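You operate a simulated robot arm through the tools that you are given. There is no shell and no other tool. Be economical: measure what you need, move in short steps, check, and stop when the job is done.

You are at the controls of a simulated robot arm. One attempt, no reset.

## Task
Set chamber two's cut-out to 2 bar and run it till it stops by itself.
Fine: then switch the run switch off and turn the cut-out dial to 1 bar.

Only the result counts: the job must be done as asked and must still hold three seconds after the hand-in. Knocking over, shifting, dropping, spilling or breaking anything else fails it.

## Robot
A 7-joint arm with a three-finger gripper on a trunk, on a base that drives. Base frame: it is fixed to the floor where the robot stands at the start and does not move with it; the origin is under the middle of the robot, x ahead of it, y to its left, z up. Units: m, degrees, N and s.
Its first joint turns from -166.0 to 166.0 degrees. Places, roughly: bleed valve [2.1, 0, 0.3]; brass cap one [2.2, 0.1, 0.5]; brass cap three [2.2, 0.1, 0.3]; brass cap two [2.2, 0.1, 0.4]; bypass valve [2.1, 0, 0.4]; cut-out dial [1.9, -0.1, 0.6]; gauge of chamber two [2.2, 0.1, 0.7]; receiver valve [2.1, 0, 0.5]; reset button of chamber two [2.1, 0, 0.7]; run switch of chamber two [2.1, 0.1, 0.7]. Payload 2.69 kg.
The tool frame sits at the grasp point between the pads (the TCP): z along the fingers, y along the line on which they close. The tips reach 0.029 m beyond it. Largest opening 0.12 m; the body of the gripper starts 0.078 m behind the TCP.
Orientation is told as [roll, pitch, yaw] about the base's x, y, z axes, in that order, counted from this pose: with the fingers straight down and closing along the base's y, the tool's x points along the base's -x, its y along +y and its z along -z.

## Interface
- The arm moves only by the tool move_arm. Its argument "moves" is a list of rows, each an object of numbers (a shift or turn left out is 0, a gripper value left out holds the last): "dx", "dy", "dz": the shift along the base's x, y, z in cm; "rx", "ry", "rz": the turn, a rotation vector about the base's x, y, z in degrees; "jaw": the opening, from 0 (shut) to 1 (fully open). In form: [{"dx": .., "dy": .., "dz": .., "rx": .., "ry": .., "rz": .., "jaw": ..}, ...]. A call has 1 to 20 rows; each row shifts and turns the commanded pose from where the row before left it. Rows are played at 5 a second. More than 0.05 m and 8.6 degrees between two rows, or a gripper value outside its range, and nothing of the call is played. A pose out of reach is approached as far as the arm can. The call stops where the force on the tool passes 70 N (or 10 N more than at its start, if that is more) or the arm is blocked; 0.2 s more then pass. Each finger halts on what it meets, pressing with about 43 N; the grip force reading is that of the motor and also rises with nothing between the fingers. The clock runs only during rows and for 0.2 s after the last one: add rows that do not move to give the fingers time. It gives the time, the measured TCP pose, the force on the tool (base axes), the opening and the grip force at its end, in the units of the frame above (readings bear some noise), with the torque about the TCP (base axes, N m) and any sound that the robot's microphone picked up, and new pictures: "pictures" is both (left out), scene, wrist or none.
- Cameras (640 x 400 px; columns grow to the right, rows downward): "scene" is now at [0.3485, 0.1779, 1.2826]; the picture's right is [-0.13, -0.99, 0.00], its down [-0.63, 0.08, -0.77] and it looks along [0.77, -0.10, -0.63] (base axes); focal length 261 px, centre (320, 200). "wrist" rides on the gripper at [0.063, 0, -0.104] in the tool frame; the picture's right is [0.00, 1.00, 0.00], its down [-0.83, 0.00, -0.56] and it looks along [-0.56, 0.00, 0.83] (tool axes); focal length 275 px, centre (320, 200). There is no depth. A picture from a camera that has moved, and an enlarged one, comes with that camera's place and axes in the base frame and with its lens.
- lift_body(by): slides the trunk up (or, below 0, down) by that many m; the arm and the scene camera ride with it, the base frame stays. It gives what a move gives, with no picture.
- roll_base(legs): drives the robot by 1 to 6 legs, each [ahead, left, turn to the left] in m, m and degrees, along the robot's own axes; the way and the turn of a leg run together, so that a leg with both is an arc; at most 1.5 m and 180 degrees a leg. The arm and the cameras ride along, it lands a little off, and it stops where it bumps. It gives what a move gives, and a new picture of the scene camera.
- pan_tilt(pan, tilt): turns the head with the scene camera to pan (to the left, within 143 degrees either way) and tilt (down, from -29 to 69), counted from straight ahead of the robot. It gives what a move gives, and a new picture of the scene camera.
- close_up(camera, box): a new picture of the part [left, top, right, bottom] of that camera's present view, enlarged. No time passes.
- hand_in(): hands the job in; it is judged then, once.

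Go step by step. Nothing tells you exact positions but the pictures and the camera data: compare them with the known pose of the tool, close in by small moves and look again before you grip or let go. The budget is 120 turns and 260 pictures, counting those below and the enlarged ones. Unless the task says otherwise, let go and move clear before handing in, and close with one line.

The tools are called after "Request:" by a JSON object that holds its "api" and its "payload". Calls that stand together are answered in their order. move_arm: Moves the arm, as the interface text tells. Its arguments: {"type":"object","properties":{"moves":{"type":"array"},"pictures":{"type":"string","enum":["both","scene","wrist","none"]}},"required":["moves"]} The other tools are called the same way: lift_body (by) slides the trunk up or down; roll_base (legs) drives the base; pan_tilt (pan, tilt) turns the head that bears the scene camera; close_up (camera, box) takes an enlarged picture of a part of a camera's view; hand_in () hands the job in.

At the start:

```text
t: 0.0
position: [0.6856, 0.1573, 0.7756]
tool_rot: [0.1, 0.0, 0.0]
contact_force: [0.3, -0.2, 0.0]
wrist_torque: [0.0, -0.03, 0.0]
width: 0.1201
gripper_force: 0.0
trunk travel left (down, up): [-0.275, 0.311]
robot x, y, heading: [0.0022, 0.0011, 0.2]
head pan, tilt: [-7.5, 39.3]
```

scene: 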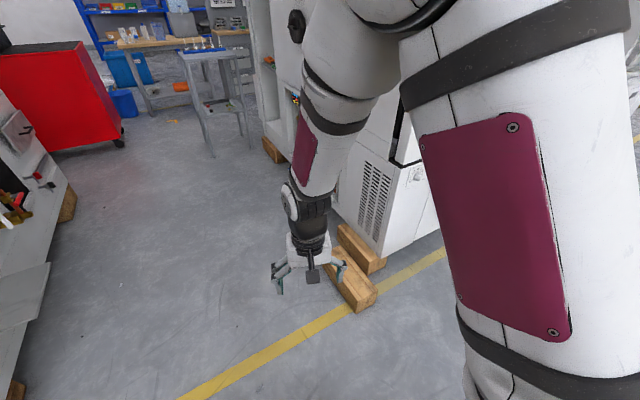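
wrist: 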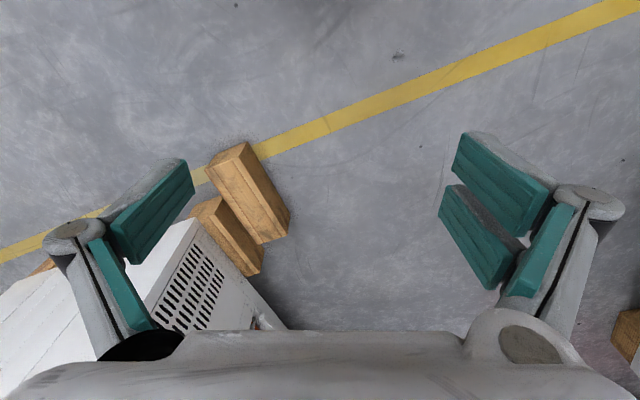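

The arm blocks much of the view; the machine seems to be ahead. I'll tilt the head up to look at it.

Request:
{"api": "pan_tilt", "payload": {"pan": 0, "tilt": 15}}

```text
t: 0.9
position: [0.685, 0.1564, 0.775]
tool_rot: [0.0, 0.0, -0.1]
contact_force: [0.4, -0.1, -0.1]
wrist_torque: [-0.02, 0.04, 0.02]
width: 0.1202
gripper_force: 0.0
trunk travel left (down, up): [-0.275, 0.311]
robot x, y, heading: [-0.001, -0.0009, 0.2]
head pan, tilt: [0.0, 15.0]
camera scene: at [0.3572, 0.1891, 1.321], right [0.0, -1.0, 0.0], down [-0.26, 0.0, -0.97], along [0.97, 0.0, -0.26], focal length 261 px, centre (320, 200)
```

scene: 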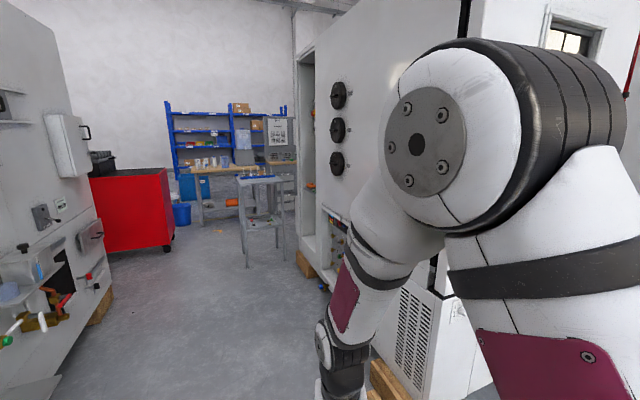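

The working face seems to be the left flank of the tall white machine, angled about 20°, and hidden behind the arm. I'll drive left and ahead in the aisle to view it.

Request:
{"api": "roll_base", "payload": {"legs": [[0.0, 0.65, 0], [0.6, 0, 0]]}}

Request:
{"api": "pan_tilt", "payload": {"pan": -40, "tilt": 25}}

```text
t: 7.5
position: [1.2937, 0.7918, 0.7749]
tool_rot: [0.0, 0.0, -0.8]
contact_force: [0.3, 0.9, -0.3]
wrist_torque: [0.02, 0.02, -0.03]
width: 0.1199
gripper_force: 0.1
trunk travel left (down, up): [-0.275, 0.311]
robot x, y, heading: [0.6046, 0.6428, -0.7]
head pan, tilt: [0.0, 15.0]
camera scene: at [0.9649, 0.8277, 1.3211], right [-0.01, -1.0, 0.0], down [-0.26, 0.0, -0.97], along [0.97, -0.01, -0.26], focal length 261 px, centre (320, 200)
```

scene: 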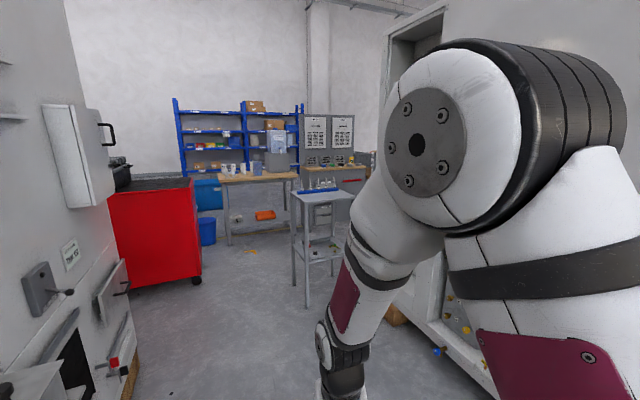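

```text
t: 8.6
position: [1.2934, 0.791, 0.7753]
tool_rot: [0.0, -0.1, -0.8]
contact_force: [-0.5, -0.4, -0.5]
wrist_torque: [0.01, 0.02, -0.01]
width: 0.1199
gripper_force: 0.0
trunk travel left (down, up): [-0.275, 0.311]
robot x, y, heading: [0.6084, 0.6427, -0.9]
head pan, tilt: [-40.0, 25.0]
camera scene: at [0.9413, 0.7689, 1.3049], right [-0.65, -0.76, 0.0], down [-0.32, 0.28, -0.91], along [0.69, -0.59, -0.42], focal length 261 px, centre (320, 200)
```

scene: 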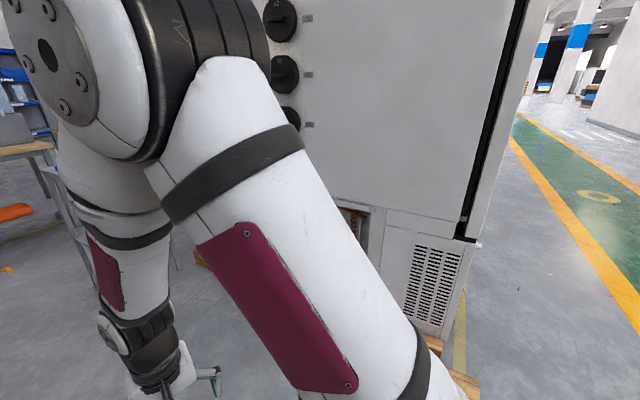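

The arm hides the working face, so I'll turn to face the machine (about -70°) where I stand and then strafe parallel to its face.

Request:
{"api": "roll_base", "payload": {"legs": [[0, 0, -69], [0, 0.5, 0]]}}

Request:
{"api": "pan_tilt", "payload": {"pan": 25, "tilt": 30}}

```text
t: 13.6
position: [1.2393, 0.1561, 0.7752]
tool_rot: [0.0, 0.1, -64.7]
contact_force: [-0.2, -0.4, 0.5]
wrist_torque: [-0.01, 0.0, 0.02]
width: 0.12
gripper_force: 0.1
trunk travel left (down, up): [-0.275, 0.311]
robot x, y, heading: [0.8012, 0.7075, -64.5]
head pan, tilt: [-40.0, 25.0]
stopped in leg 2: the robot was blocked; the commanded pose is now the measured one
camera scene: at [1.0648, 0.4616, 1.3048], right [-0.97, 0.25, 0.0], down [0.11, 0.41, -0.91], along [-0.23, -0.88, -0.42], focal length 261 px, centre (320, 200)
```

scene: 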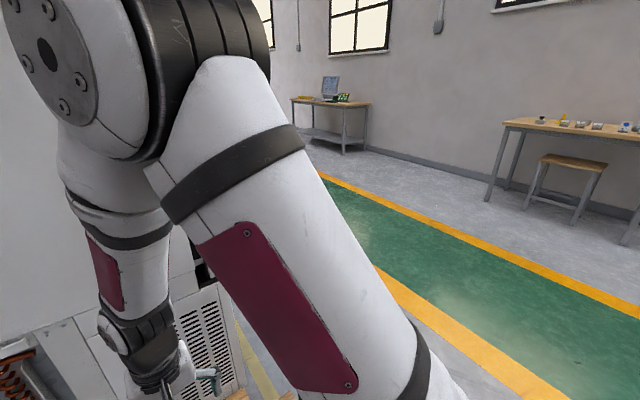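

```text
t: 15.0
position: [1.2395, 0.1571, 0.7759]
tool_rot: [0.1, 0.0, -64.7]
contact_force: [-1.1, 0.4, -0.1]
wrist_torque: [-0.01, 0.02, -0.01]
width: 0.1202
gripper_force: 0.1
trunk travel left (down, up): [-0.275, 0.311]
robot x, y, heading: [0.8054, 0.712, -64.8]
head pan, tilt: [25.0, 30.0]
camera scene: at [1.1577, 0.4928, 1.2969], right [-0.64, -0.77, 0.0], down [-0.38, 0.32, -0.87], along [0.67, -0.55, -0.5], focal length 261 px, centre (320, 200)
```

scene: 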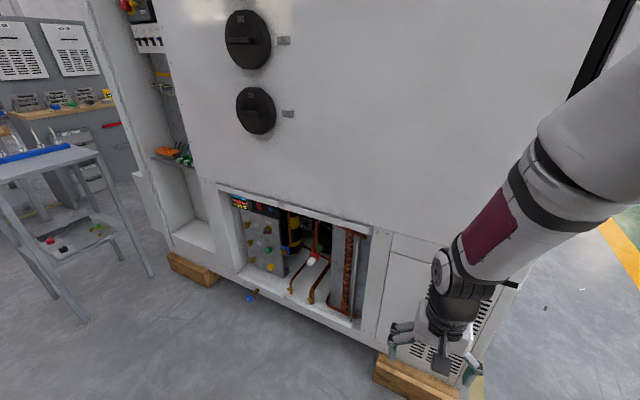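

The alcove with gauges and valves is now visible low on the machine's face. Something blocked the strafe; I'll zoom on the alcove and look left to find the obstacle.

Request:
{"api": "close_up", "payload": {"camera": "scene", "box": [200, 170, 400, 340]}}

Request:
{"api": "pan_tilt", "payload": {"pan": 100, "tilt": 50}}

Request:
{"api": "pan_tilt", "payload": {"pan": 142, "tilt": 50}}

```text
2.35 times, centred on (300, 255) of scene
camera zoom: at [1.1577, 0.4928, 1.2969], right [-0.64, -0.77, 0.0], down [-0.38, 0.32, -0.87], along [0.67, -0.55, -0.5], focal length 614 px, centre (367, 71)
```

zoom: 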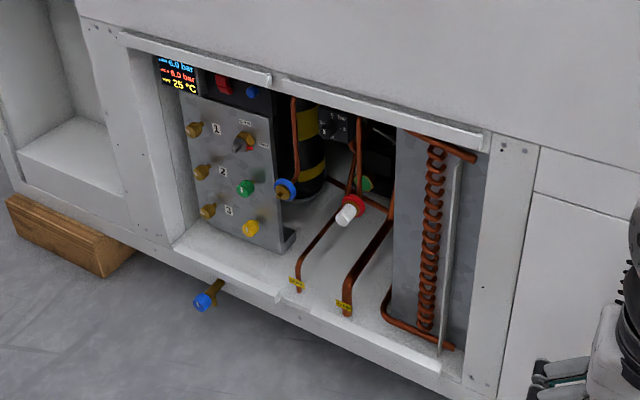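

```text
t: 16.5
position: [1.2387, 0.1569, 0.7751]
tool_rot: [0.0, 0.0, -64.7]
contact_force: [-0.2, 0.5, -0.3]
wrist_torque: [-0.02, 0.0, 0.02]
width: 0.12
gripper_force: 0.1
trunk travel left (down, up): [-0.275, 0.311]
robot x, y, heading: [0.8056, 0.7094, -64.8]
head pan, tilt: [100.0, 50.0]
camera scene: at [1.1511, 0.5951, 1.2674], right [0.58, -0.82, 0.0], down [-0.63, -0.44, -0.64], along [0.53, 0.37, -0.77], focal length 261 px, centre (320, 200)
```

scene: 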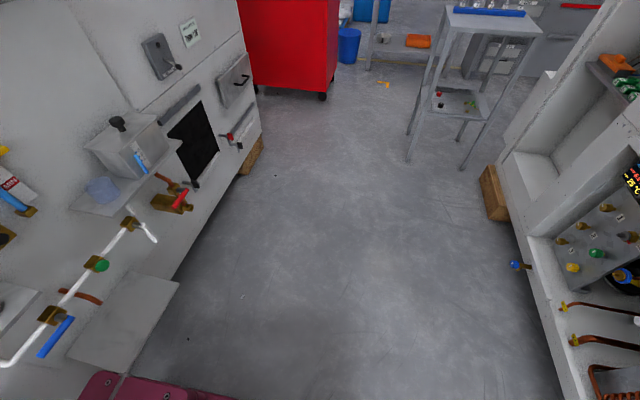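

```text
t: 17.6
position: [1.239, 0.1561, 0.7754]
tool_rot: [0.0, -0.1, -64.7]
contact_force: [0.7, 0.1, 0.2]
wrist_torque: [0.02, 0.0, -0.01]
width: 0.1201
gripper_force: 0.1
trunk travel left (down, up): [-0.275, 0.311]
robot x, y, heading: [0.8037, 0.7097, -64.7]
head pan, tilt: [142.0, 50.0]
camera scene: at [1.1052, 0.6258, 1.2673], right [0.98, -0.22, 0.0], down [-0.17, -0.75, -0.64], along [0.14, 0.63, -0.77], focal length 261 px, centre (320, 200)
```

scene: 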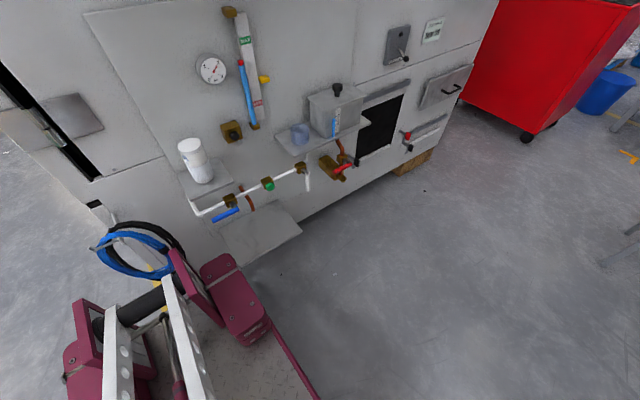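

The robot's tail had met the shelf of the opposite cabinet. I'll go forward a bit, then strafe left to stand before the alcove.

Request:
{"api": "roll_base", "payload": {"legs": [[0.22, 0, 1.5], [0, 0.7, 0]]}}

Request:
{"api": "pan_tilt", "payload": {"pan": 10, "tilt": 45}}

```text
t: 22.6
position: [1.9636, 0.2712, 0.7758]
tool_rot: [0.0, 0.1, -63.7]
contact_force: [-0.3, 0.2, 0.1]
wrist_torque: [-0.02, -0.02, 0.02]
width: 0.1199
gripper_force: 0.0
trunk travel left (down, up): [-0.275, 0.311]
robot x, y, heading: [1.5217, 0.815, -63.8]
head pan, tilt: [142.0, 50.0]
camera scene: at [1.8213, 0.7373, 1.2673], right [0.98, -0.2, 0.0], down [-0.15, -0.75, -0.64], along [0.13, 0.63, -0.77], focal length 261 px, centre (320, 200)
```

scene: 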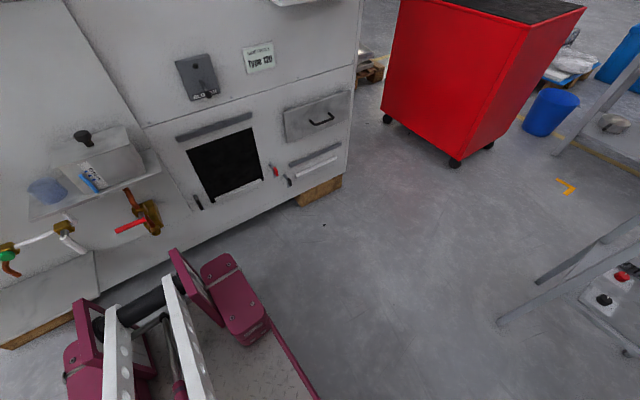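

```text
t: 24.8
position: [1.9642, 0.2704, 0.7757]
tool_rot: [0.1, 0.0, -63.7]
contact_force: [-0.7, 0.7, 1.2]
wrist_torque: [-0.02, 0.02, -0.01]
width: 0.1197
gripper_force: 0.1
trunk travel left (down, up): [-0.275, 0.311]
robot x, y, heading: [1.5205, 0.8156, -63.8]
head pan, tilt: [10.0, 45.0]
camera scene: at [1.8539, 0.5964, 1.2742], right [-0.81, -0.59, 0.0], down [-0.42, 0.57, -0.71], along [0.42, -0.57, -0.71], focal length 261 px, centre (320, 200)
```

scene: 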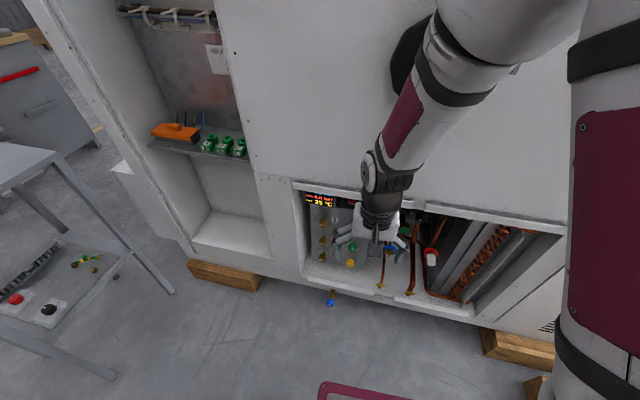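

I'm standing squarely in front of the alcove, with the tool just outside it. I'll pitch the tool forward to get a wrist view of the panel.

Request:
{"api": "move_arm", "payload": {"moves": [{"rx": -7.18, "ry": -3.54}, {"rx": -7.18, "ry": -3.54}, {"rx": -7.18, "ry": -3.54}, {"rx": -7.18, "ry": -3.54}, {"rx": -7.18, "ry": -3.54}, {"rx": -7.18, "ry": -3.54}]}}

```text
t: 26.2
position: [2.0072, 0.2498, 0.7723]
tool_rot: [-0.3, -48.1, -63.8]
contact_force: [0.2, -0.7, -0.2]
wrist_torque: [0.01, -0.02, 0.03]
width: 0.1199
gripper_force: 0.0
out of reach, approached as far as the arm can: row 4, 5, 6
trunk travel left (down, up): [-0.275, 0.311]
robot x, y, heading: [1.5186, 0.8169, -63.9]
head pan, tilt: [10.0, 45.0]
camera scene: at [1.8536, 0.5962, 1.2743], right [-0.81, -0.59, 0.0], down [-0.42, 0.57, -0.71], along [0.42, -0.57, -0.71], focal length 261 px, centre (320, 200)
camera wrist: at [1.9547, 0.3563, 0.795], right [0.9, 0.44, -0.01], down [0.07, -0.12, 0.99], along [0.44, -0.89, -0.14], focal length 275 px, centre (320, 200)
```

scene: 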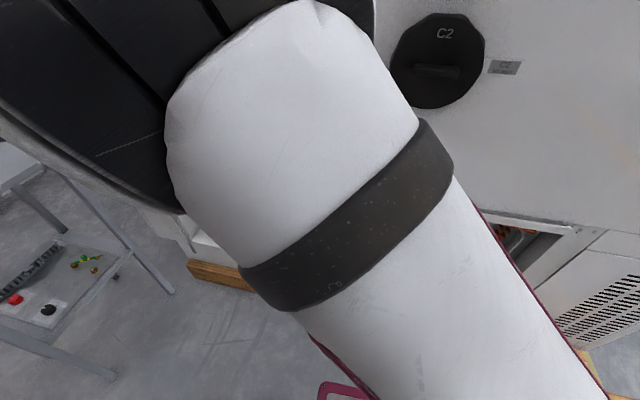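
wrist: 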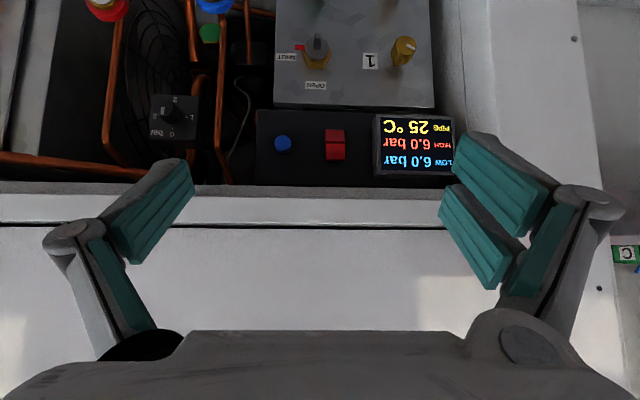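

The wrist camera (upside down) shows the gauge, red run switch, blue button, and the cut-out dial further back. I'll zoom in for details.

Request:
{"api": "close_up", "payload": {"camera": "wrist", "box": [130, 70, 230, 150]}}

Request:
{"api": "close_up", "payload": {"camera": "wrist", "box": [250, 0, 460, 190]}}

```text
5.00 times, centred on (180, 110) of wrist
camera zoom: at [1.9547, 0.3563, 0.795], right [0.9, 0.44, -0.01], down [0.07, -0.12, 0.99], along [0.44, -0.89, -0.14], focal length 1376 px, centre (1020, 650)
```

zoom: 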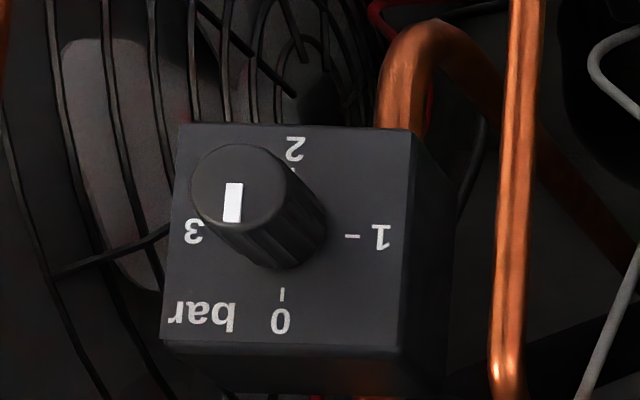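

```text
2.11 times, centred on (355, 95) of wrist
camera zoom: at [1.9547, 0.3563, 0.795], right [0.9, 0.44, -0.01], down [0.07, -0.12, 0.99], along [0.44, -0.89, -0.14], focal length 580 px, centre (246, 421)
```

zoom: 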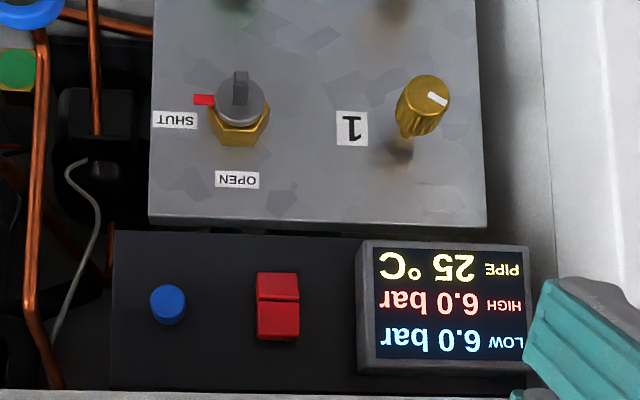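

The dial reads 0 now (0 top, 1 left, 2 bottom, 3 right); LOW and HIGH both show 6.0 bar. I'll lower the tool for a second viewpoint on the panel and to triangulate.

Request:
{"api": "move_arm", "payload": {"moves": [{"dz": -4}, {"dz": -4}, {"dz": -4}, {"dz": -3}, {}], "pictures": "wrist"}}

```text
t: 27.4
position: [2.0078, 0.2482, 0.6198]
tool_rot: [0.0, -48.0, -63.6]
contact_force: [-0.1, 0.6, 0.2]
wrist_torque: [-0.02, -0.03, 0.02]
width: 0.1198
gripper_force: 0.0
trunk travel left (down, up): [-0.275, 0.311]
robot x, y, heading: [1.5186, 0.8151, -63.8]
head pan, tilt: [10.0, 45.0]
camera wrist: at [1.9551, 0.3543, 0.6428], right [0.9, 0.45, 0.0], down [0.07, -0.13, 0.99], along [0.44, -0.89, -0.14], focal length 275 px, centre (320, 200)
```

wrist: 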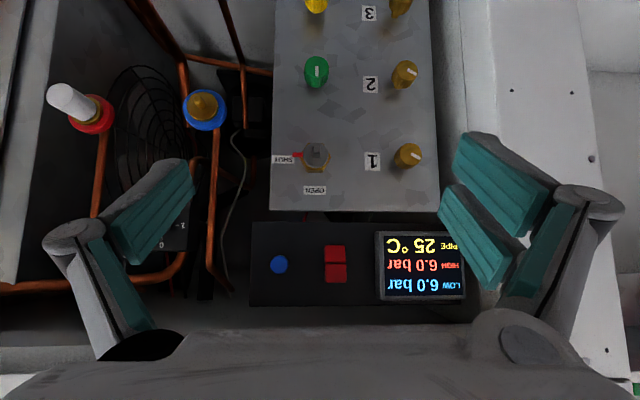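

Request:
{"api": "close_up", "payload": {"camera": "wrist", "box": [270, 0, 450, 200]}}

Request:
{"api": "close_up", "payload": {"camera": "wrist", "box": [30, 60, 270, 300]}}

```text
2.00 times, centred on (360, 100) of wrist
camera zoom: at [1.9551, 0.3543, 0.6428], right [0.9, 0.45, 0.0], down [0.07, -0.13, 0.99], along [0.44, -0.89, -0.14], focal length 551 px, centre (240, 400)
```

zoom: 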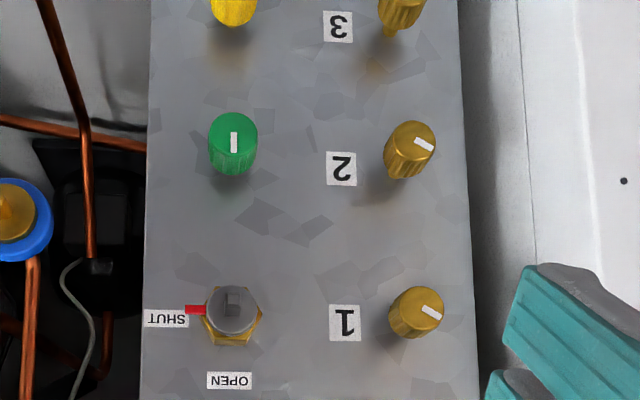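

```text
1.67 times, centred on (150, 180) of wrist
camera zoom: at [1.9551, 0.3543, 0.6428], right [0.9, 0.45, 0.0], down [0.07, -0.13, 0.99], along [0.44, -0.89, -0.14], focal length 459 px, centre (603, 233)
```

zoom: 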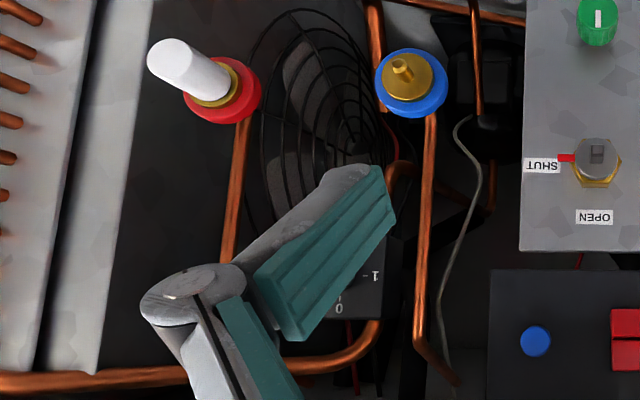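

The receiver valve's pointer is already on SHUT, so LOW can pump down to the cut-out. I triangulate the dial knob face at about (1.92, -0.05, 0.627), 27 mm diameter; next I level the tool and shift right in front of it.

Request:
{"api": "move_arm", "payload": {"moves": [{"dx": -3.77, "dy": -1.85, "rx": -7.53, "ry": -3.71, "jaw": 0.5}, {"dx": -3.77, "dy": -1.85, "rx": -7.53, "ry": -3.71}, {"dx": -3.77, "dy": -1.85, "rx": -7.53, "ry": -3.71}, {"dx": -3.77, "dy": -1.85, "rx": -7.53, "ry": -3.71}, {"dx": -3.77, "dy": -1.85, "rx": -7.53, "ry": -3.71}, {}]}}

```text
t: 28.8
position: [1.8174, 0.1588, 0.6213]
tool_rot: [-135.2, -89.9, 71.5]
contact_force: [0.1, -0.1, 0.3]
wrist_torque: [-0.02, 0.02, -0.03]
width: 0.0598
gripper_force: 0.1
trunk travel left (down, up): [-0.275, 0.311]
robot x, y, heading: [1.5208, 0.8189, -63.9]
head pan, tilt: [10.0, 45.0]
camera scene: at [1.8538, 0.5963, 1.2743], right [-0.81, -0.59, 0.0], down [-0.42, 0.57, -0.71], along [0.42, -0.57, -0.71], focal length 261 px, centre (320, 200)
camera wrist: at [1.7723, 0.2504, 0.5587], right [0.9, 0.44, -0.01], down [-0.24, 0.5, 0.83], along [0.37, -0.74, 0.56], focal length 275 px, centre (320, 200)
```

scene: 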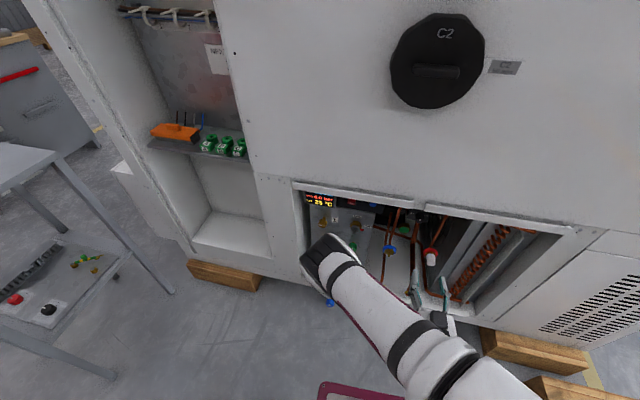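
wrist: 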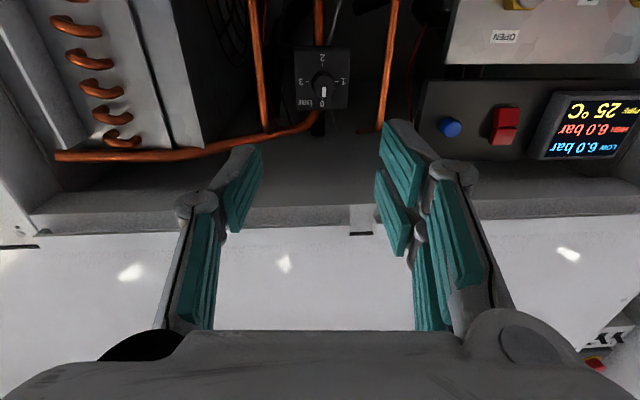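

Lateral alignment with the dial is very good; the knob is about 23 cm ahead at z 0.628. I'll roll the tool +90° so the camera is to the left and the fingers are vertical, giving room for a 180° counter-clockwise turn.

Request:
{"api": "move_arm", "payload": {"moves": [{"rx": 3.61, "ry": -7.34}, {"rx": 3.61, "ry": -7.34}, {"rx": 3.61, "ry": -7.34}, {"rx": 3.61, "ry": -7.34}, {"rx": 3.61, "ry": -7.34}, {"rx": 3.61, "ry": -7.34}, {"rx": 3.61, "ry": -7.34}, {"rx": 3.61, "ry": -7.34}, {"rx": 3.61, "ry": -7.34}, {"rx": 3.61, "ry": -7.34}, {"rx": 3.61, "ry": -7.34}, {}]}}

```text
t: 31.4
position: [1.8185, 0.1582, 0.6207]
tool_rot: [90.0, 0.0, -153.8]
contact_force: [0.1, 0.8, 0.5]
wrist_torque: [0.01, -0.06, 0.0]
width: 0.0596
gripper_force: 0.1
trunk travel left (down, up): [-0.275, 0.311]
robot x, y, heading: [1.5208, 0.8157, -63.7]
head pan, tilt: [10.0, 45.0]
camera scene: at [1.8539, 0.5963, 1.2742], right [-0.81, -0.59, 0.0], down [-0.42, 0.57, -0.71], along [0.42, -0.57, -0.71], focal length 261 px, centre (320, 200)
camera wrist: at [1.8296, 0.2789, 0.6209], right [0.0, 0.0, 1.0], down [-0.99, 0.13, 0.0], along [-0.13, -0.99, 0.0], focal length 275 px, centre (320, 200)
```

scene: 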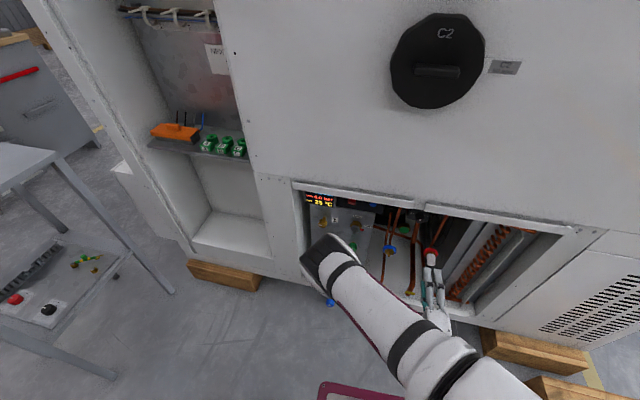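
wrist: 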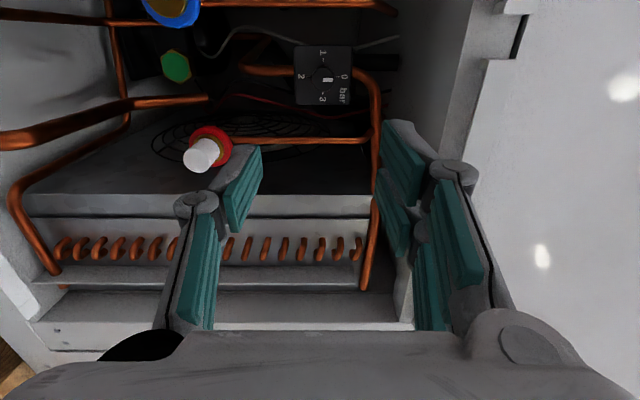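

The knob agrees at about (1.924, -0.05, 0.627), but the copper pipe passes about 5 cm above it on the right, so vertical fingers would be tight. I'll turn the knob in two 90° strokes with the fingers running between upper-left and right; now set the start angle and advance partway.

Request:
{"api": "move_arm", "payload": {"moves": [{"rx": -3.53, "ry": 7.18, "jaw": 0.38}, {"rx": -3.53, "ry": 7.18}, {"rx": -3.53, "ry": 7.18}, {"rx": -3.53, "ry": 7.18}, {"rx": -3.53, "ry": 7.18}, {"dx": 2.0, "dy": -4.0, "dz": 0.3}, {"dx": 2.0, "dy": -4.0, "dz": 0.3}, {"dx": 2.0, "dy": -4.0}, {"dx": 0.7, "dy": -1.4}, {}]}}

```text
t: 33.6
position: [1.8859, 0.0235, 0.6318]
tool_rot: [90.1, -40.1, -153.8]
contact_force: [0.7, -1.1, -0.6]
wrist_torque: [0.0, -0.02, -0.01]
width: 0.0455
gripper_force: 0.0
trunk travel left (down, up): [-0.275, 0.311]
robot x, y, heading: [1.5177, 0.8181, -63.9]
head pan, tilt: [10.0, 45.0]
camera scene: at [1.8539, 0.5963, 1.2742], right [-0.81, -0.59, 0.0], down [-0.42, 0.57, -0.71], along [0.42, -0.57, -0.71], focal length 261 px, centre (320, 200)
camera wrist: at [1.8839, 0.1382, 0.5891], right [0.58, 0.29, 0.76], down [-0.81, 0.22, 0.54], along [-0.01, -0.93, 0.36], focal length 275 px, centre (320, 200)
```

scene: 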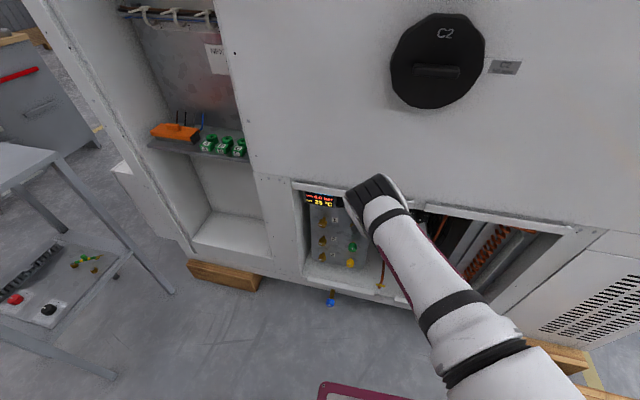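
wrist: 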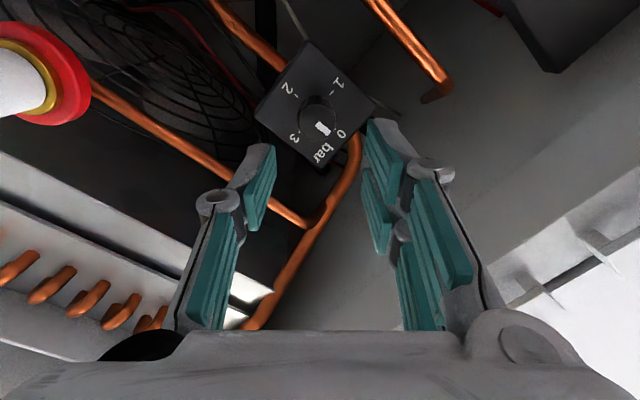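

The pipe's bend is close to the upper finger, so I'll use a flatter range (±30°) with three strokes of 60°. Roll 20° more, correct slightly, and advance 5 cm.

Request:
{"api": "move_arm", "payload": {"moves": [{"rx": -2.94, "ry": 5.98}, {"rx": -2.94, "ry": 5.98}, {"rx": -2.94, "ry": 5.98, "dx": 0.36, "dy": 0.18, "dz": -0.55}, {"dx": 1.1, "dy": -2.24}, {"dx": 1.1, "dy": -2.24}, {}], "pictures": "wrist"}}

Request:
{"api": "close_up", "payload": {"camera": "wrist", "box": [200, 50, 460, 212]}}

```text
t: 35.0
position: [1.9119, -0.0193, 0.6228]
tool_rot: [90.0, -60.1, -153.8]
contact_force: [0.0, 0.5, 0.6]
wrist_torque: [-0.03, 0.0, 0.01]
width: 0.0454
gripper_force: 0.0
trunk travel left (down, up): [-0.275, 0.311]
robot x, y, heading: [1.5204, 0.8143, -63.9]
head pan, tilt: [10.0, 45.0]
camera wrist: at [1.8937, 0.0879, 0.568], right [0.78, 0.38, 0.49], down [-0.61, 0.32, 0.72], along [0.12, -0.87, 0.48], focal length 275 px, centre (320, 200)
```

wrist: 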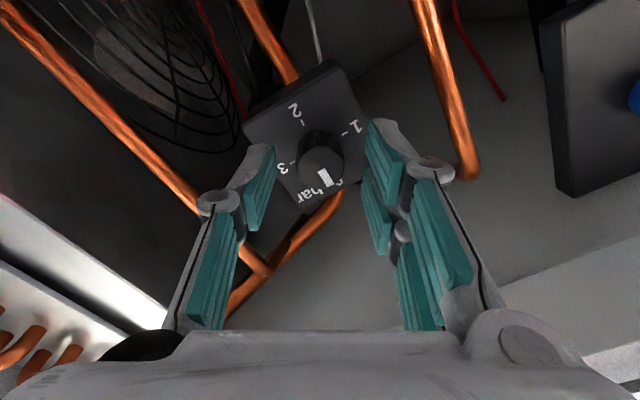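

```text
2.46 times, centred on (330, 131) of wrist
camera zoom: at [1.8937, 0.0879, 0.568], right [0.78, 0.38, 0.49], down [-0.61, 0.32, 0.72], along [0.12, -0.87, 0.48], focal length 678 px, centre (295, 370)
```

zoom: 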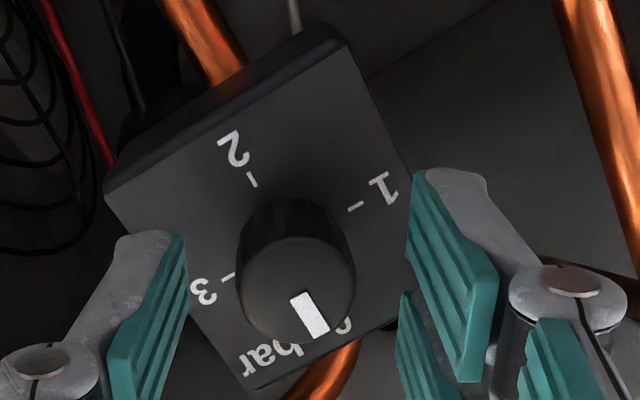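

The knob sits centred between the fingers, about 3.3 cm ahead and 4 mm higher. I'll advance 2.8 cm, correct the height, and check.

Request:
{"api": "move_arm", "payload": {"moves": [{"dz": 0.4}, {"dx": 0.6, "dy": -1.25}, {"dx": 0.6, "dy": -1.25}, {}], "pictures": "wrist"}}

```text
t: 36.0
position: [1.9195, -0.043, 0.6237]
tool_rot: [89.0, -60.3, -153.3]
contact_force: [-35.1, 40.6, -3.0]
wrist_torque: [0.14, -0.01, -1.29]
width: 0.0547
gripper_force: 21.4
trunk travel left (down, up): [-0.275, 0.311]
robot x, y, heading: [1.5171, 0.8162, -63.8]
head pan, tilt: [10.0, 45.0]
camera wrist: at [1.9015, 0.0641, 0.5697], right [0.79, 0.38, 0.49], down [-0.61, 0.32, 0.73], along [0.12, -0.87, 0.48], focal length 275 px, centre (320, 200)
```

wrist: 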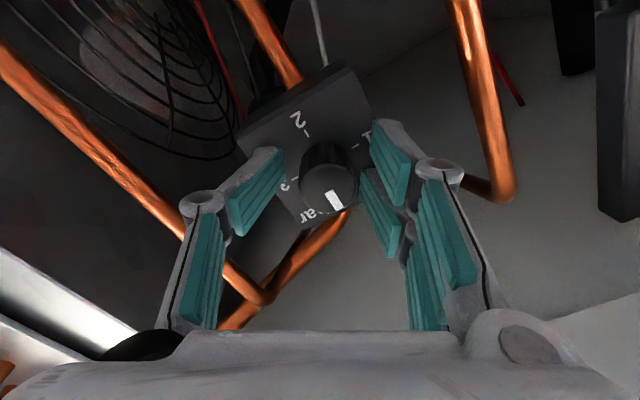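

The fingertips touched the dial's box face, so I'm slightly too deep. I'll back off 7 mm, close on the knob and check.

Request:
{"api": "move_arm", "payload": {"moves": [{"dx": -0.35, "dy": 0.7}, {}, {"jaw": 0.0}, {}, {}], "pictures": "wrist"}}

Request:
{"api": "close_up", "payload": {"camera": "wrist", "box": [200, 80, 440, 230]}}

```text
t: 37.2
position: [1.918, -0.0388, 0.6264]
tool_rot: [90.0, -60.2, -153.8]
contact_force: [-12.9, -7.4, -11.9]
wrist_torque: [0.96, 0.45, -1.0]
width: 0.0251
gripper_force: 45.3
trunk travel left (down, up): [-0.275, 0.311]
robot x, y, heading: [1.5204, 0.8165, -63.8]
head pan, tilt: [10.0, 45.0]
camera wrist: at [1.9009, 0.0671, 0.5722], right [0.78, 0.38, 0.49], down [-0.61, 0.32, 0.72], along [0.12, -0.87, 0.48], focal length 275 px, centre (320, 200)
```

wrist: 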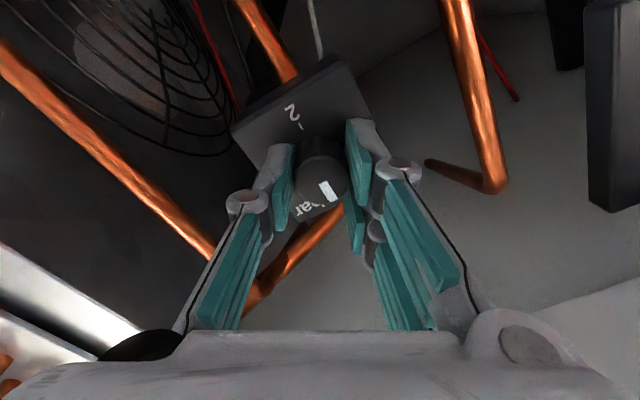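

```text
2.67 times, centred on (320, 155) of wrist
camera zoom: at [1.9009, 0.0671, 0.5722], right [0.78, 0.38, 0.49], down [-0.61, 0.32, 0.72], along [0.12, -0.87, 0.48], focal length 734 px, centre (320, 320)
```

zoom: 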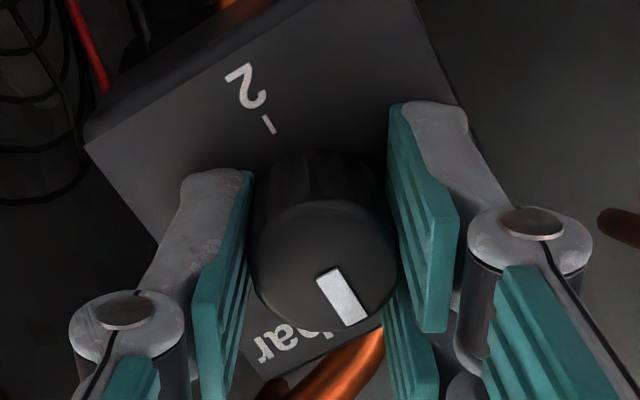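

The knob is gripped (25 mm). I'll relieve the small side load and turn 60° counter-clockwise.

Request:
{"api": "move_arm", "payload": {"moves": [{"dx": -0.2, "dy": -0.1, "dz": -0.12}, {"rx": -3.31, "ry": 6.73}, {"rx": -3.31, "ry": 6.73}, {"rx": -3.31, "ry": 6.73}, {"rx": -3.31, "ry": 6.73}, {"rx": -3.31, "ry": 6.73}, {"rx": -3.31, "ry": 6.73}, {"rx": -3.31, "ry": 6.73}, {"rx": -3.31, "ry": 6.73}, {}], "pictures": "wrist"}}

Request:
{"api": "close_up", "payload": {"camera": "wrist", "box": [200, 80, 440, 230]}}

```text
t: 39.4
position: [1.9189, -0.039, 0.6259]
tool_rot: [-90.3, -59.8, 26.6]
contact_force: [23.5, -21.3, 5.2]
wrist_torque: [-0.13, -0.06, -0.87]
width: 0.0243
gripper_force: 45.7
trunk travel left (down, up): [-0.275, 0.311]
robot x, y, heading: [1.5167, 0.8126, -63.8]
head pan, tilt: [10.0, 45.0]
camera wrist: at [1.8449, 0.0396, 0.5714], right [0.77, 0.38, -0.51], down [0.13, 0.69, 0.72], along [0.62, -0.62, 0.48], focal length 275 px, centre (320, 200)
```

wrist: 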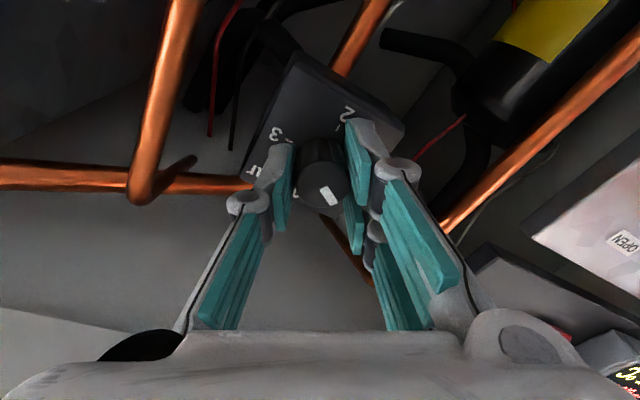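

```text
2.67 times, centred on (320, 155) of wrist
camera zoom: at [1.8449, 0.0396, 0.5714], right [0.77, 0.38, -0.51], down [0.13, 0.69, 0.72], along [0.62, -0.62, 0.48], focal length 734 px, centre (320, 320)
```

zoom: 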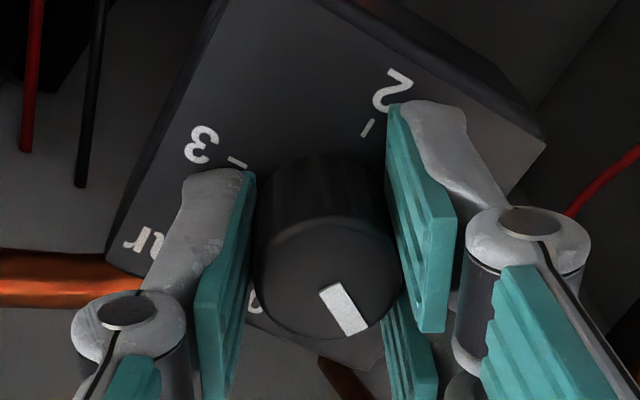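

The knob turned 60° with the gripper. I'll release, rotate back 60°, and regrip.

Request:
{"api": "move_arm", "payload": {"moves": [{"jaw": 0.36}, {}, {"rx": 3.31, "ry": -6.73}, {"rx": 3.31, "ry": -6.73}, {"rx": 3.31, "ry": -6.73}, {"rx": 3.31, "ry": -6.73}, {"rx": 3.31, "ry": -6.73}, {"rx": 3.31, "ry": -6.73}, {"rx": 3.31, "ry": -6.73}, {"rx": 3.31, "ry": -6.73}, {}, {"jaw": 0}, {}, {}], "pictures": "none"}}

Request:
{"api": "close_up", "payload": {"camera": "wrist", "box": [200, 80, 440, 230]}}

```text
t: 42.4
position: [1.9183, -0.0398, 0.6242]
tool_rot: [90.1, -60.1, -153.8]
contact_force: [6.5, 2.2, 4.0]
wrist_torque: [0.71, 0.25, -0.74]
width: 0.0247
gripper_force: 45.0
trunk travel left (down, up): [-0.275, 0.311]
robot x, y, heading: [1.5209, 0.8178, -63.7]
head pan, tilt: [10.0, 45.0]
```

```text
2.67 times, centred on (320, 155) of wrist
camera zoom: at [1.9008, 0.0681, 0.5699], right [0.78, 0.39, 0.49], down [-0.62, 0.32, 0.72], along [0.12, -0.87, 0.48], focal length 734 px, centre (320, 320)
```

zoom: 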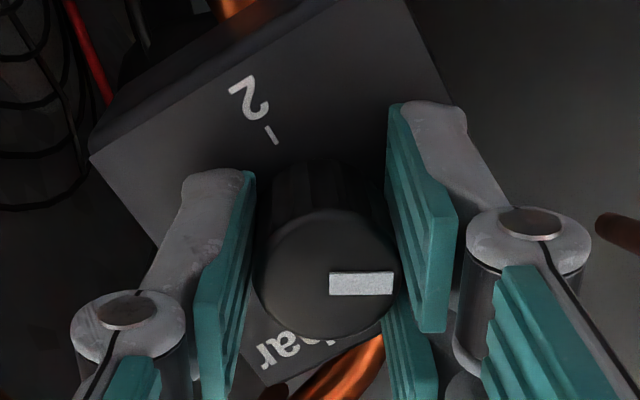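

The pointer is now 60° past 0 and the knob is gripped again. Second stroke, then regrip.

Request:
{"api": "move_arm", "payload": {"moves": [{"rx": -3.31, "ry": 6.73}, {"rx": -3.31, "ry": 6.73}, {"rx": -3.31, "ry": 6.73}, {"rx": -3.31, "ry": 6.73}, {"rx": -3.31, "ry": 6.73}, {"rx": -3.31, "ry": 6.73}, {"rx": -3.31, "ry": 6.73}, {"rx": -3.31, "ry": 6.73}, {}, {"jaw": 0.36}, {}, {"rx": 3.31, "ry": -6.73}, {"rx": 3.31, "ry": -6.73}, {"rx": 3.31, "ry": -6.73}, {"rx": 3.31, "ry": -6.73}, {"rx": 3.31, "ry": -6.73}, {"rx": 3.31, "ry": -6.73}, {"rx": 3.31, "ry": -6.73}, {"rx": 3.31, "ry": -6.73}, {}], "pictures": "none"}}

Request:
{"api": "close_up", "payload": {"camera": "wrist", "box": [200, 80, 440, 230]}}

```text
t: 46.6
position: [1.9183, -0.0375, 0.6246]
tool_rot: [90.1, -60.0, -153.8]
contact_force: [-0.7, 0.3, 0.5]
wrist_torque: [-0.01, -0.01, 0.03]
width: 0.0433
gripper_force: 0.1
trunk travel left (down, up): [-0.275, 0.311]
robot x, y, heading: [1.5152, 0.8115, -63.4]
head pan, tilt: [10.0, 45.0]
```

```text
2.67 times, centred on (320, 155) of wrist
camera zoom: at [1.9002, 0.0678, 0.5702], right [0.78, 0.38, 0.5], down [-0.62, 0.32, 0.72], along [0.12, -0.87, 0.48], focal length 734 px, centre (320, 320)
```

zoom: 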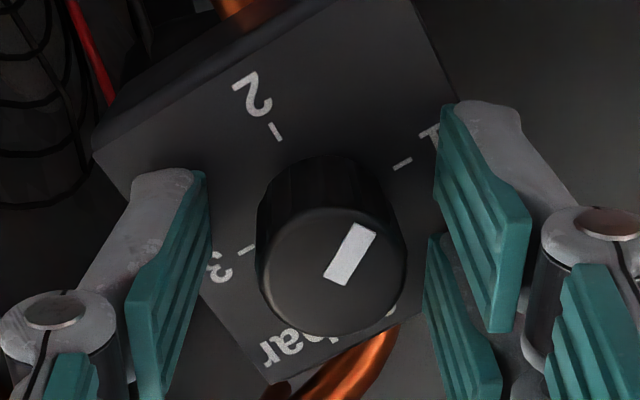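

The pointer is between 1 and 2, as expected. Third stroke.

Request:
{"api": "move_arm", "payload": {"moves": [{"jaw": 0}, {}, {}, {"rx": -3.31, "ry": 6.73}, {"rx": -3.31, "ry": 6.73}, {"rx": -3.31, "ry": 6.73}, {"rx": -3.31, "ry": 6.73}, {"rx": -3.31, "ry": 6.73}, {"rx": -3.31, "ry": 6.73}, {"rx": -3.31, "ry": 6.73}, {"rx": -3.31, "ry": 6.73}, {}, {"jaw": 0.36}, {}], "pictures": "none"}}

Request:
{"api": "close_up", "payload": {"camera": "wrist", "box": [200, 80, 440, 230]}}

```text
t: 49.6
position: [1.9172, -0.0391, 0.6242]
tool_rot: [-89.8, -59.8, 26.0]
contact_force: [-0.5, 0.3, 0.6]
wrist_torque: [0.02, 0.0, 0.0]
width: 0.0432
gripper_force: 0.1
trunk travel left (down, up): [-0.275, 0.311]
robot x, y, heading: [1.5172, 0.8185, -64.0]
head pan, tilt: [10.0, 45.0]
```

```text
2.67 times, centred on (320, 155) of wrist
camera zoom: at [1.842, 0.0399, 0.5703], right [0.77, 0.38, -0.51], down [0.13, 0.68, 0.72], along [0.62, -0.62, 0.48], focal length 734 px, centre (320, 320)
```

zoom: 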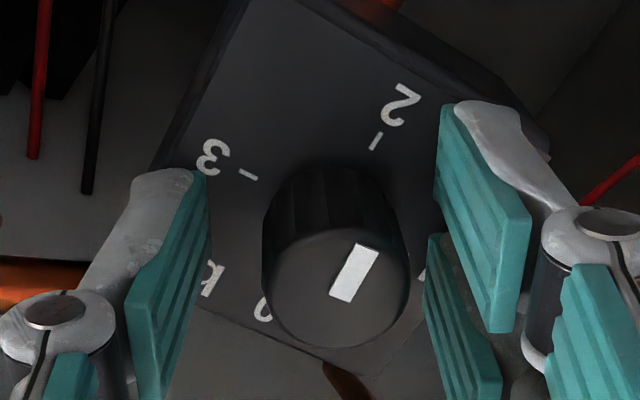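

The dial appears to be at 2. I'll withdraw and check from a squarer view.

Request:
{"api": "move_arm", "payload": {"moves": [{"dx": -2.0, "dy": 4.0}, {"dx": -2.0, "dy": 4.0}, {"dx": -2.0, "dy": 4.0}, {"dx": -1.5, "dy": 3.0, "rx": 3.3, "ry": -6.7}, {"rx": 3.5, "ry": -7.17}, {"rx": 3.5, "ry": -7.17}, {"rx": 2.6, "ry": -5.3}, {}]}}

Request:
{"api": "close_up", "payload": {"camera": "wrist", "box": [280, 40, 370, 140]}}

```text
t: 51.4
position: [1.8445, 0.111, 0.6251]
tool_rot: [-93.3, -89.3, 29.5]
contact_force: [0.3, -0.3, 0.1]
wrist_torque: [0.03, 0.0, -0.01]
width: 0.0432
gripper_force: 0.0
trunk travel left (down, up): [-0.275, 0.311]
robot x, y, heading: [1.5199, 0.8125, -63.6]
head pan, tilt: [10.0, 45.0]
camera scene: at [1.8539, 0.5964, 1.2742], right [-0.81, -0.59, 0.0], down [-0.42, 0.57, -0.71], along [0.42, -0.57, -0.71], focal length 261 px, centre (320, 200)
camera wrist: at [1.7966, 0.2034, 0.5618], right [0.9, 0.44, -0.02], down [-0.23, 0.51, 0.83], along [0.38, -0.74, 0.56], focal length 275 px, centre (320, 200)
```

scene: 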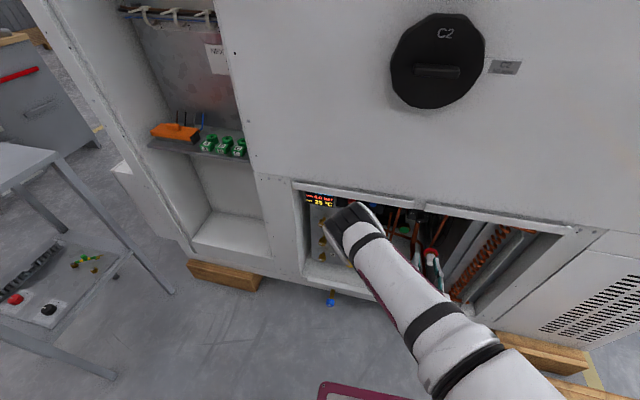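
wrist: 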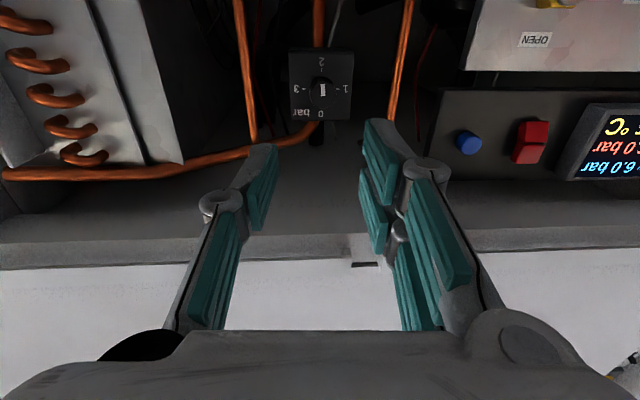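

```text
4.00 times, centred on (325, 90) of wrist
camera zoom: at [1.7966, 0.2034, 0.5618], right [0.9, 0.44, -0.02], down [-0.23, 0.51, 0.83], along [0.38, -0.74, 0.56], focal length 1101 px, centre (300, 640)
```

zoom: 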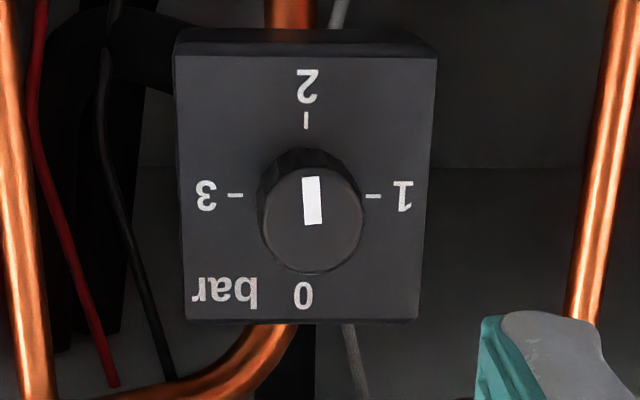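

Request:
{"api": "close_up", "payload": {"camera": "wrist", "box": [305, 60, 345, 110]}}

Request:
{"api": "close_up", "payload": {"camera": "wrist", "box": [440, 80, 640, 205]}}

```text
8.00 times, centred on (325, 85) of wrist
camera zoom: at [1.7966, 0.2034, 0.5618], right [0.9, 0.44, -0.02], down [-0.23, 0.51, 0.83], along [0.38, -0.74, 0.56], focal length 2202 px, centre (280, 1120)
```

zoom: 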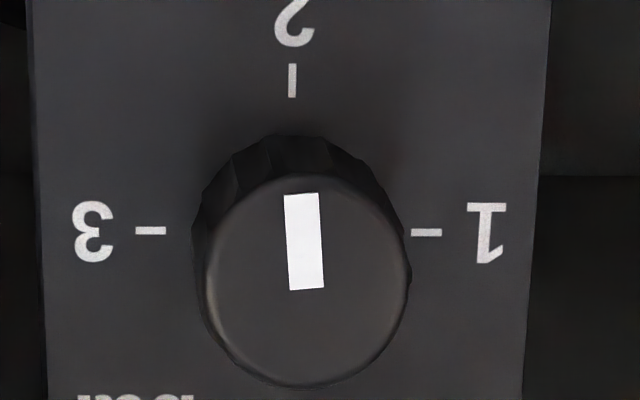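

```text
3.20 times, centred on (540, 142) of wrist
camera zoom: at [1.7966, 0.2034, 0.5618], right [0.9, 0.44, -0.02], down [-0.23, 0.51, 0.83], along [0.38, -0.74, 0.56], focal length 881 px, centre (-384, 384)
```

zoom: 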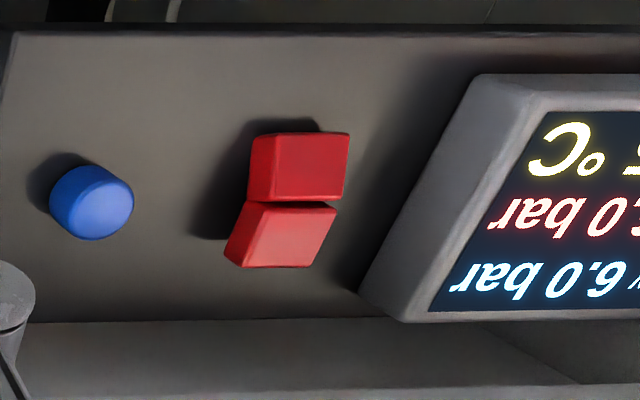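

The dial is at 2 (within ~3°). I triangulate the run switch at (2.127, 0.052, 0.673) with its upper half proud. I'll close the fingers and move left in front of the upper half.

Request:
{"api": "move_arm", "payload": {"moves": [{"dx": 4.07, "dy": 2.0, "dz": 1.25, "jaw": 0}, {"dx": 4.07, "dy": 2.0, "dz": 1.25}, {"dx": 4.07, "dy": 2.0, "dz": 1.25}, {"dx": 4.07, "dy": 2.0, "dz": 1.25}, {"dx": 4.07, "dy": 2.0, "dz": 1.25}, {}]}}

Request:
{"api": "close_up", "payload": {"camera": "wrist", "box": [240, 40, 400, 140]}}

```text
t: 52.8
position: [2.0487, 0.2116, 0.689]
tool_rot: [-93.1, -89.1, 29.5]
contact_force: [0.6, -0.1, 0.1]
wrist_torque: [-0.03, -0.01, 0.02]
width: 0.0
gripper_force: 28.4
trunk travel left (down, up): [-0.275, 0.311]
robot x, y, heading: [1.5182, 0.8186, -63.6]
head pan, tilt: [10.0, 45.0]
camera scene: at [1.854, 0.5964, 1.2742], right [-0.81, -0.59, 0.0], down [-0.42, 0.57, -0.71], along [0.42, -0.57, -0.71], focal length 261 px, centre (320, 200)
camera wrist: at [2.0017, 0.3034, 0.625], right [0.9, 0.44, -0.02], down [-0.23, 0.51, 0.83], along [0.38, -0.74, 0.56], focal length 275 px, centre (320, 200)
```

scene: 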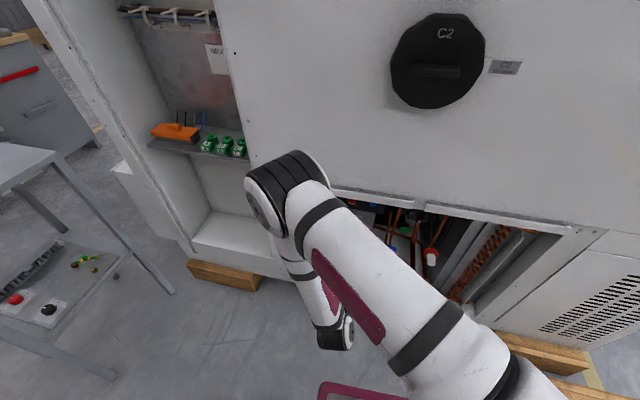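
wrist: 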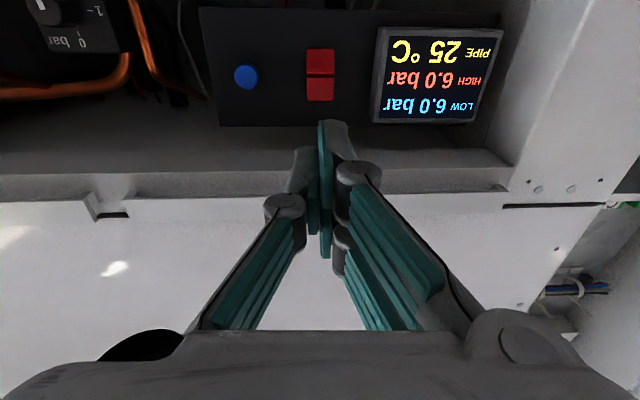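

```text
4.00 times, centred on (320, 90) of wrist
camera zoom: at [2.0017, 0.3034, 0.625], right [0.9, 0.44, -0.02], down [-0.23, 0.51, 0.83], along [0.38, -0.74, 0.56], focal length 1101 px, centre (320, 640)
```

zoom: 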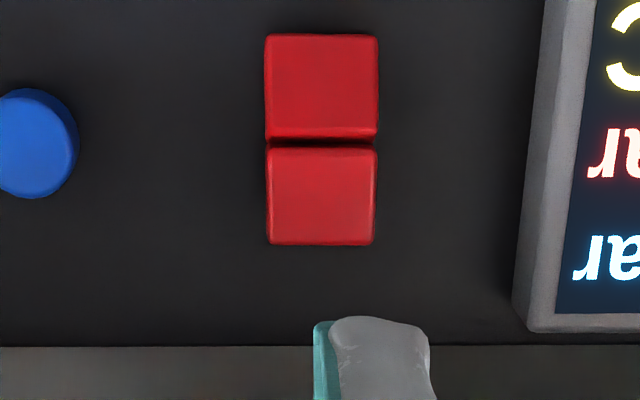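

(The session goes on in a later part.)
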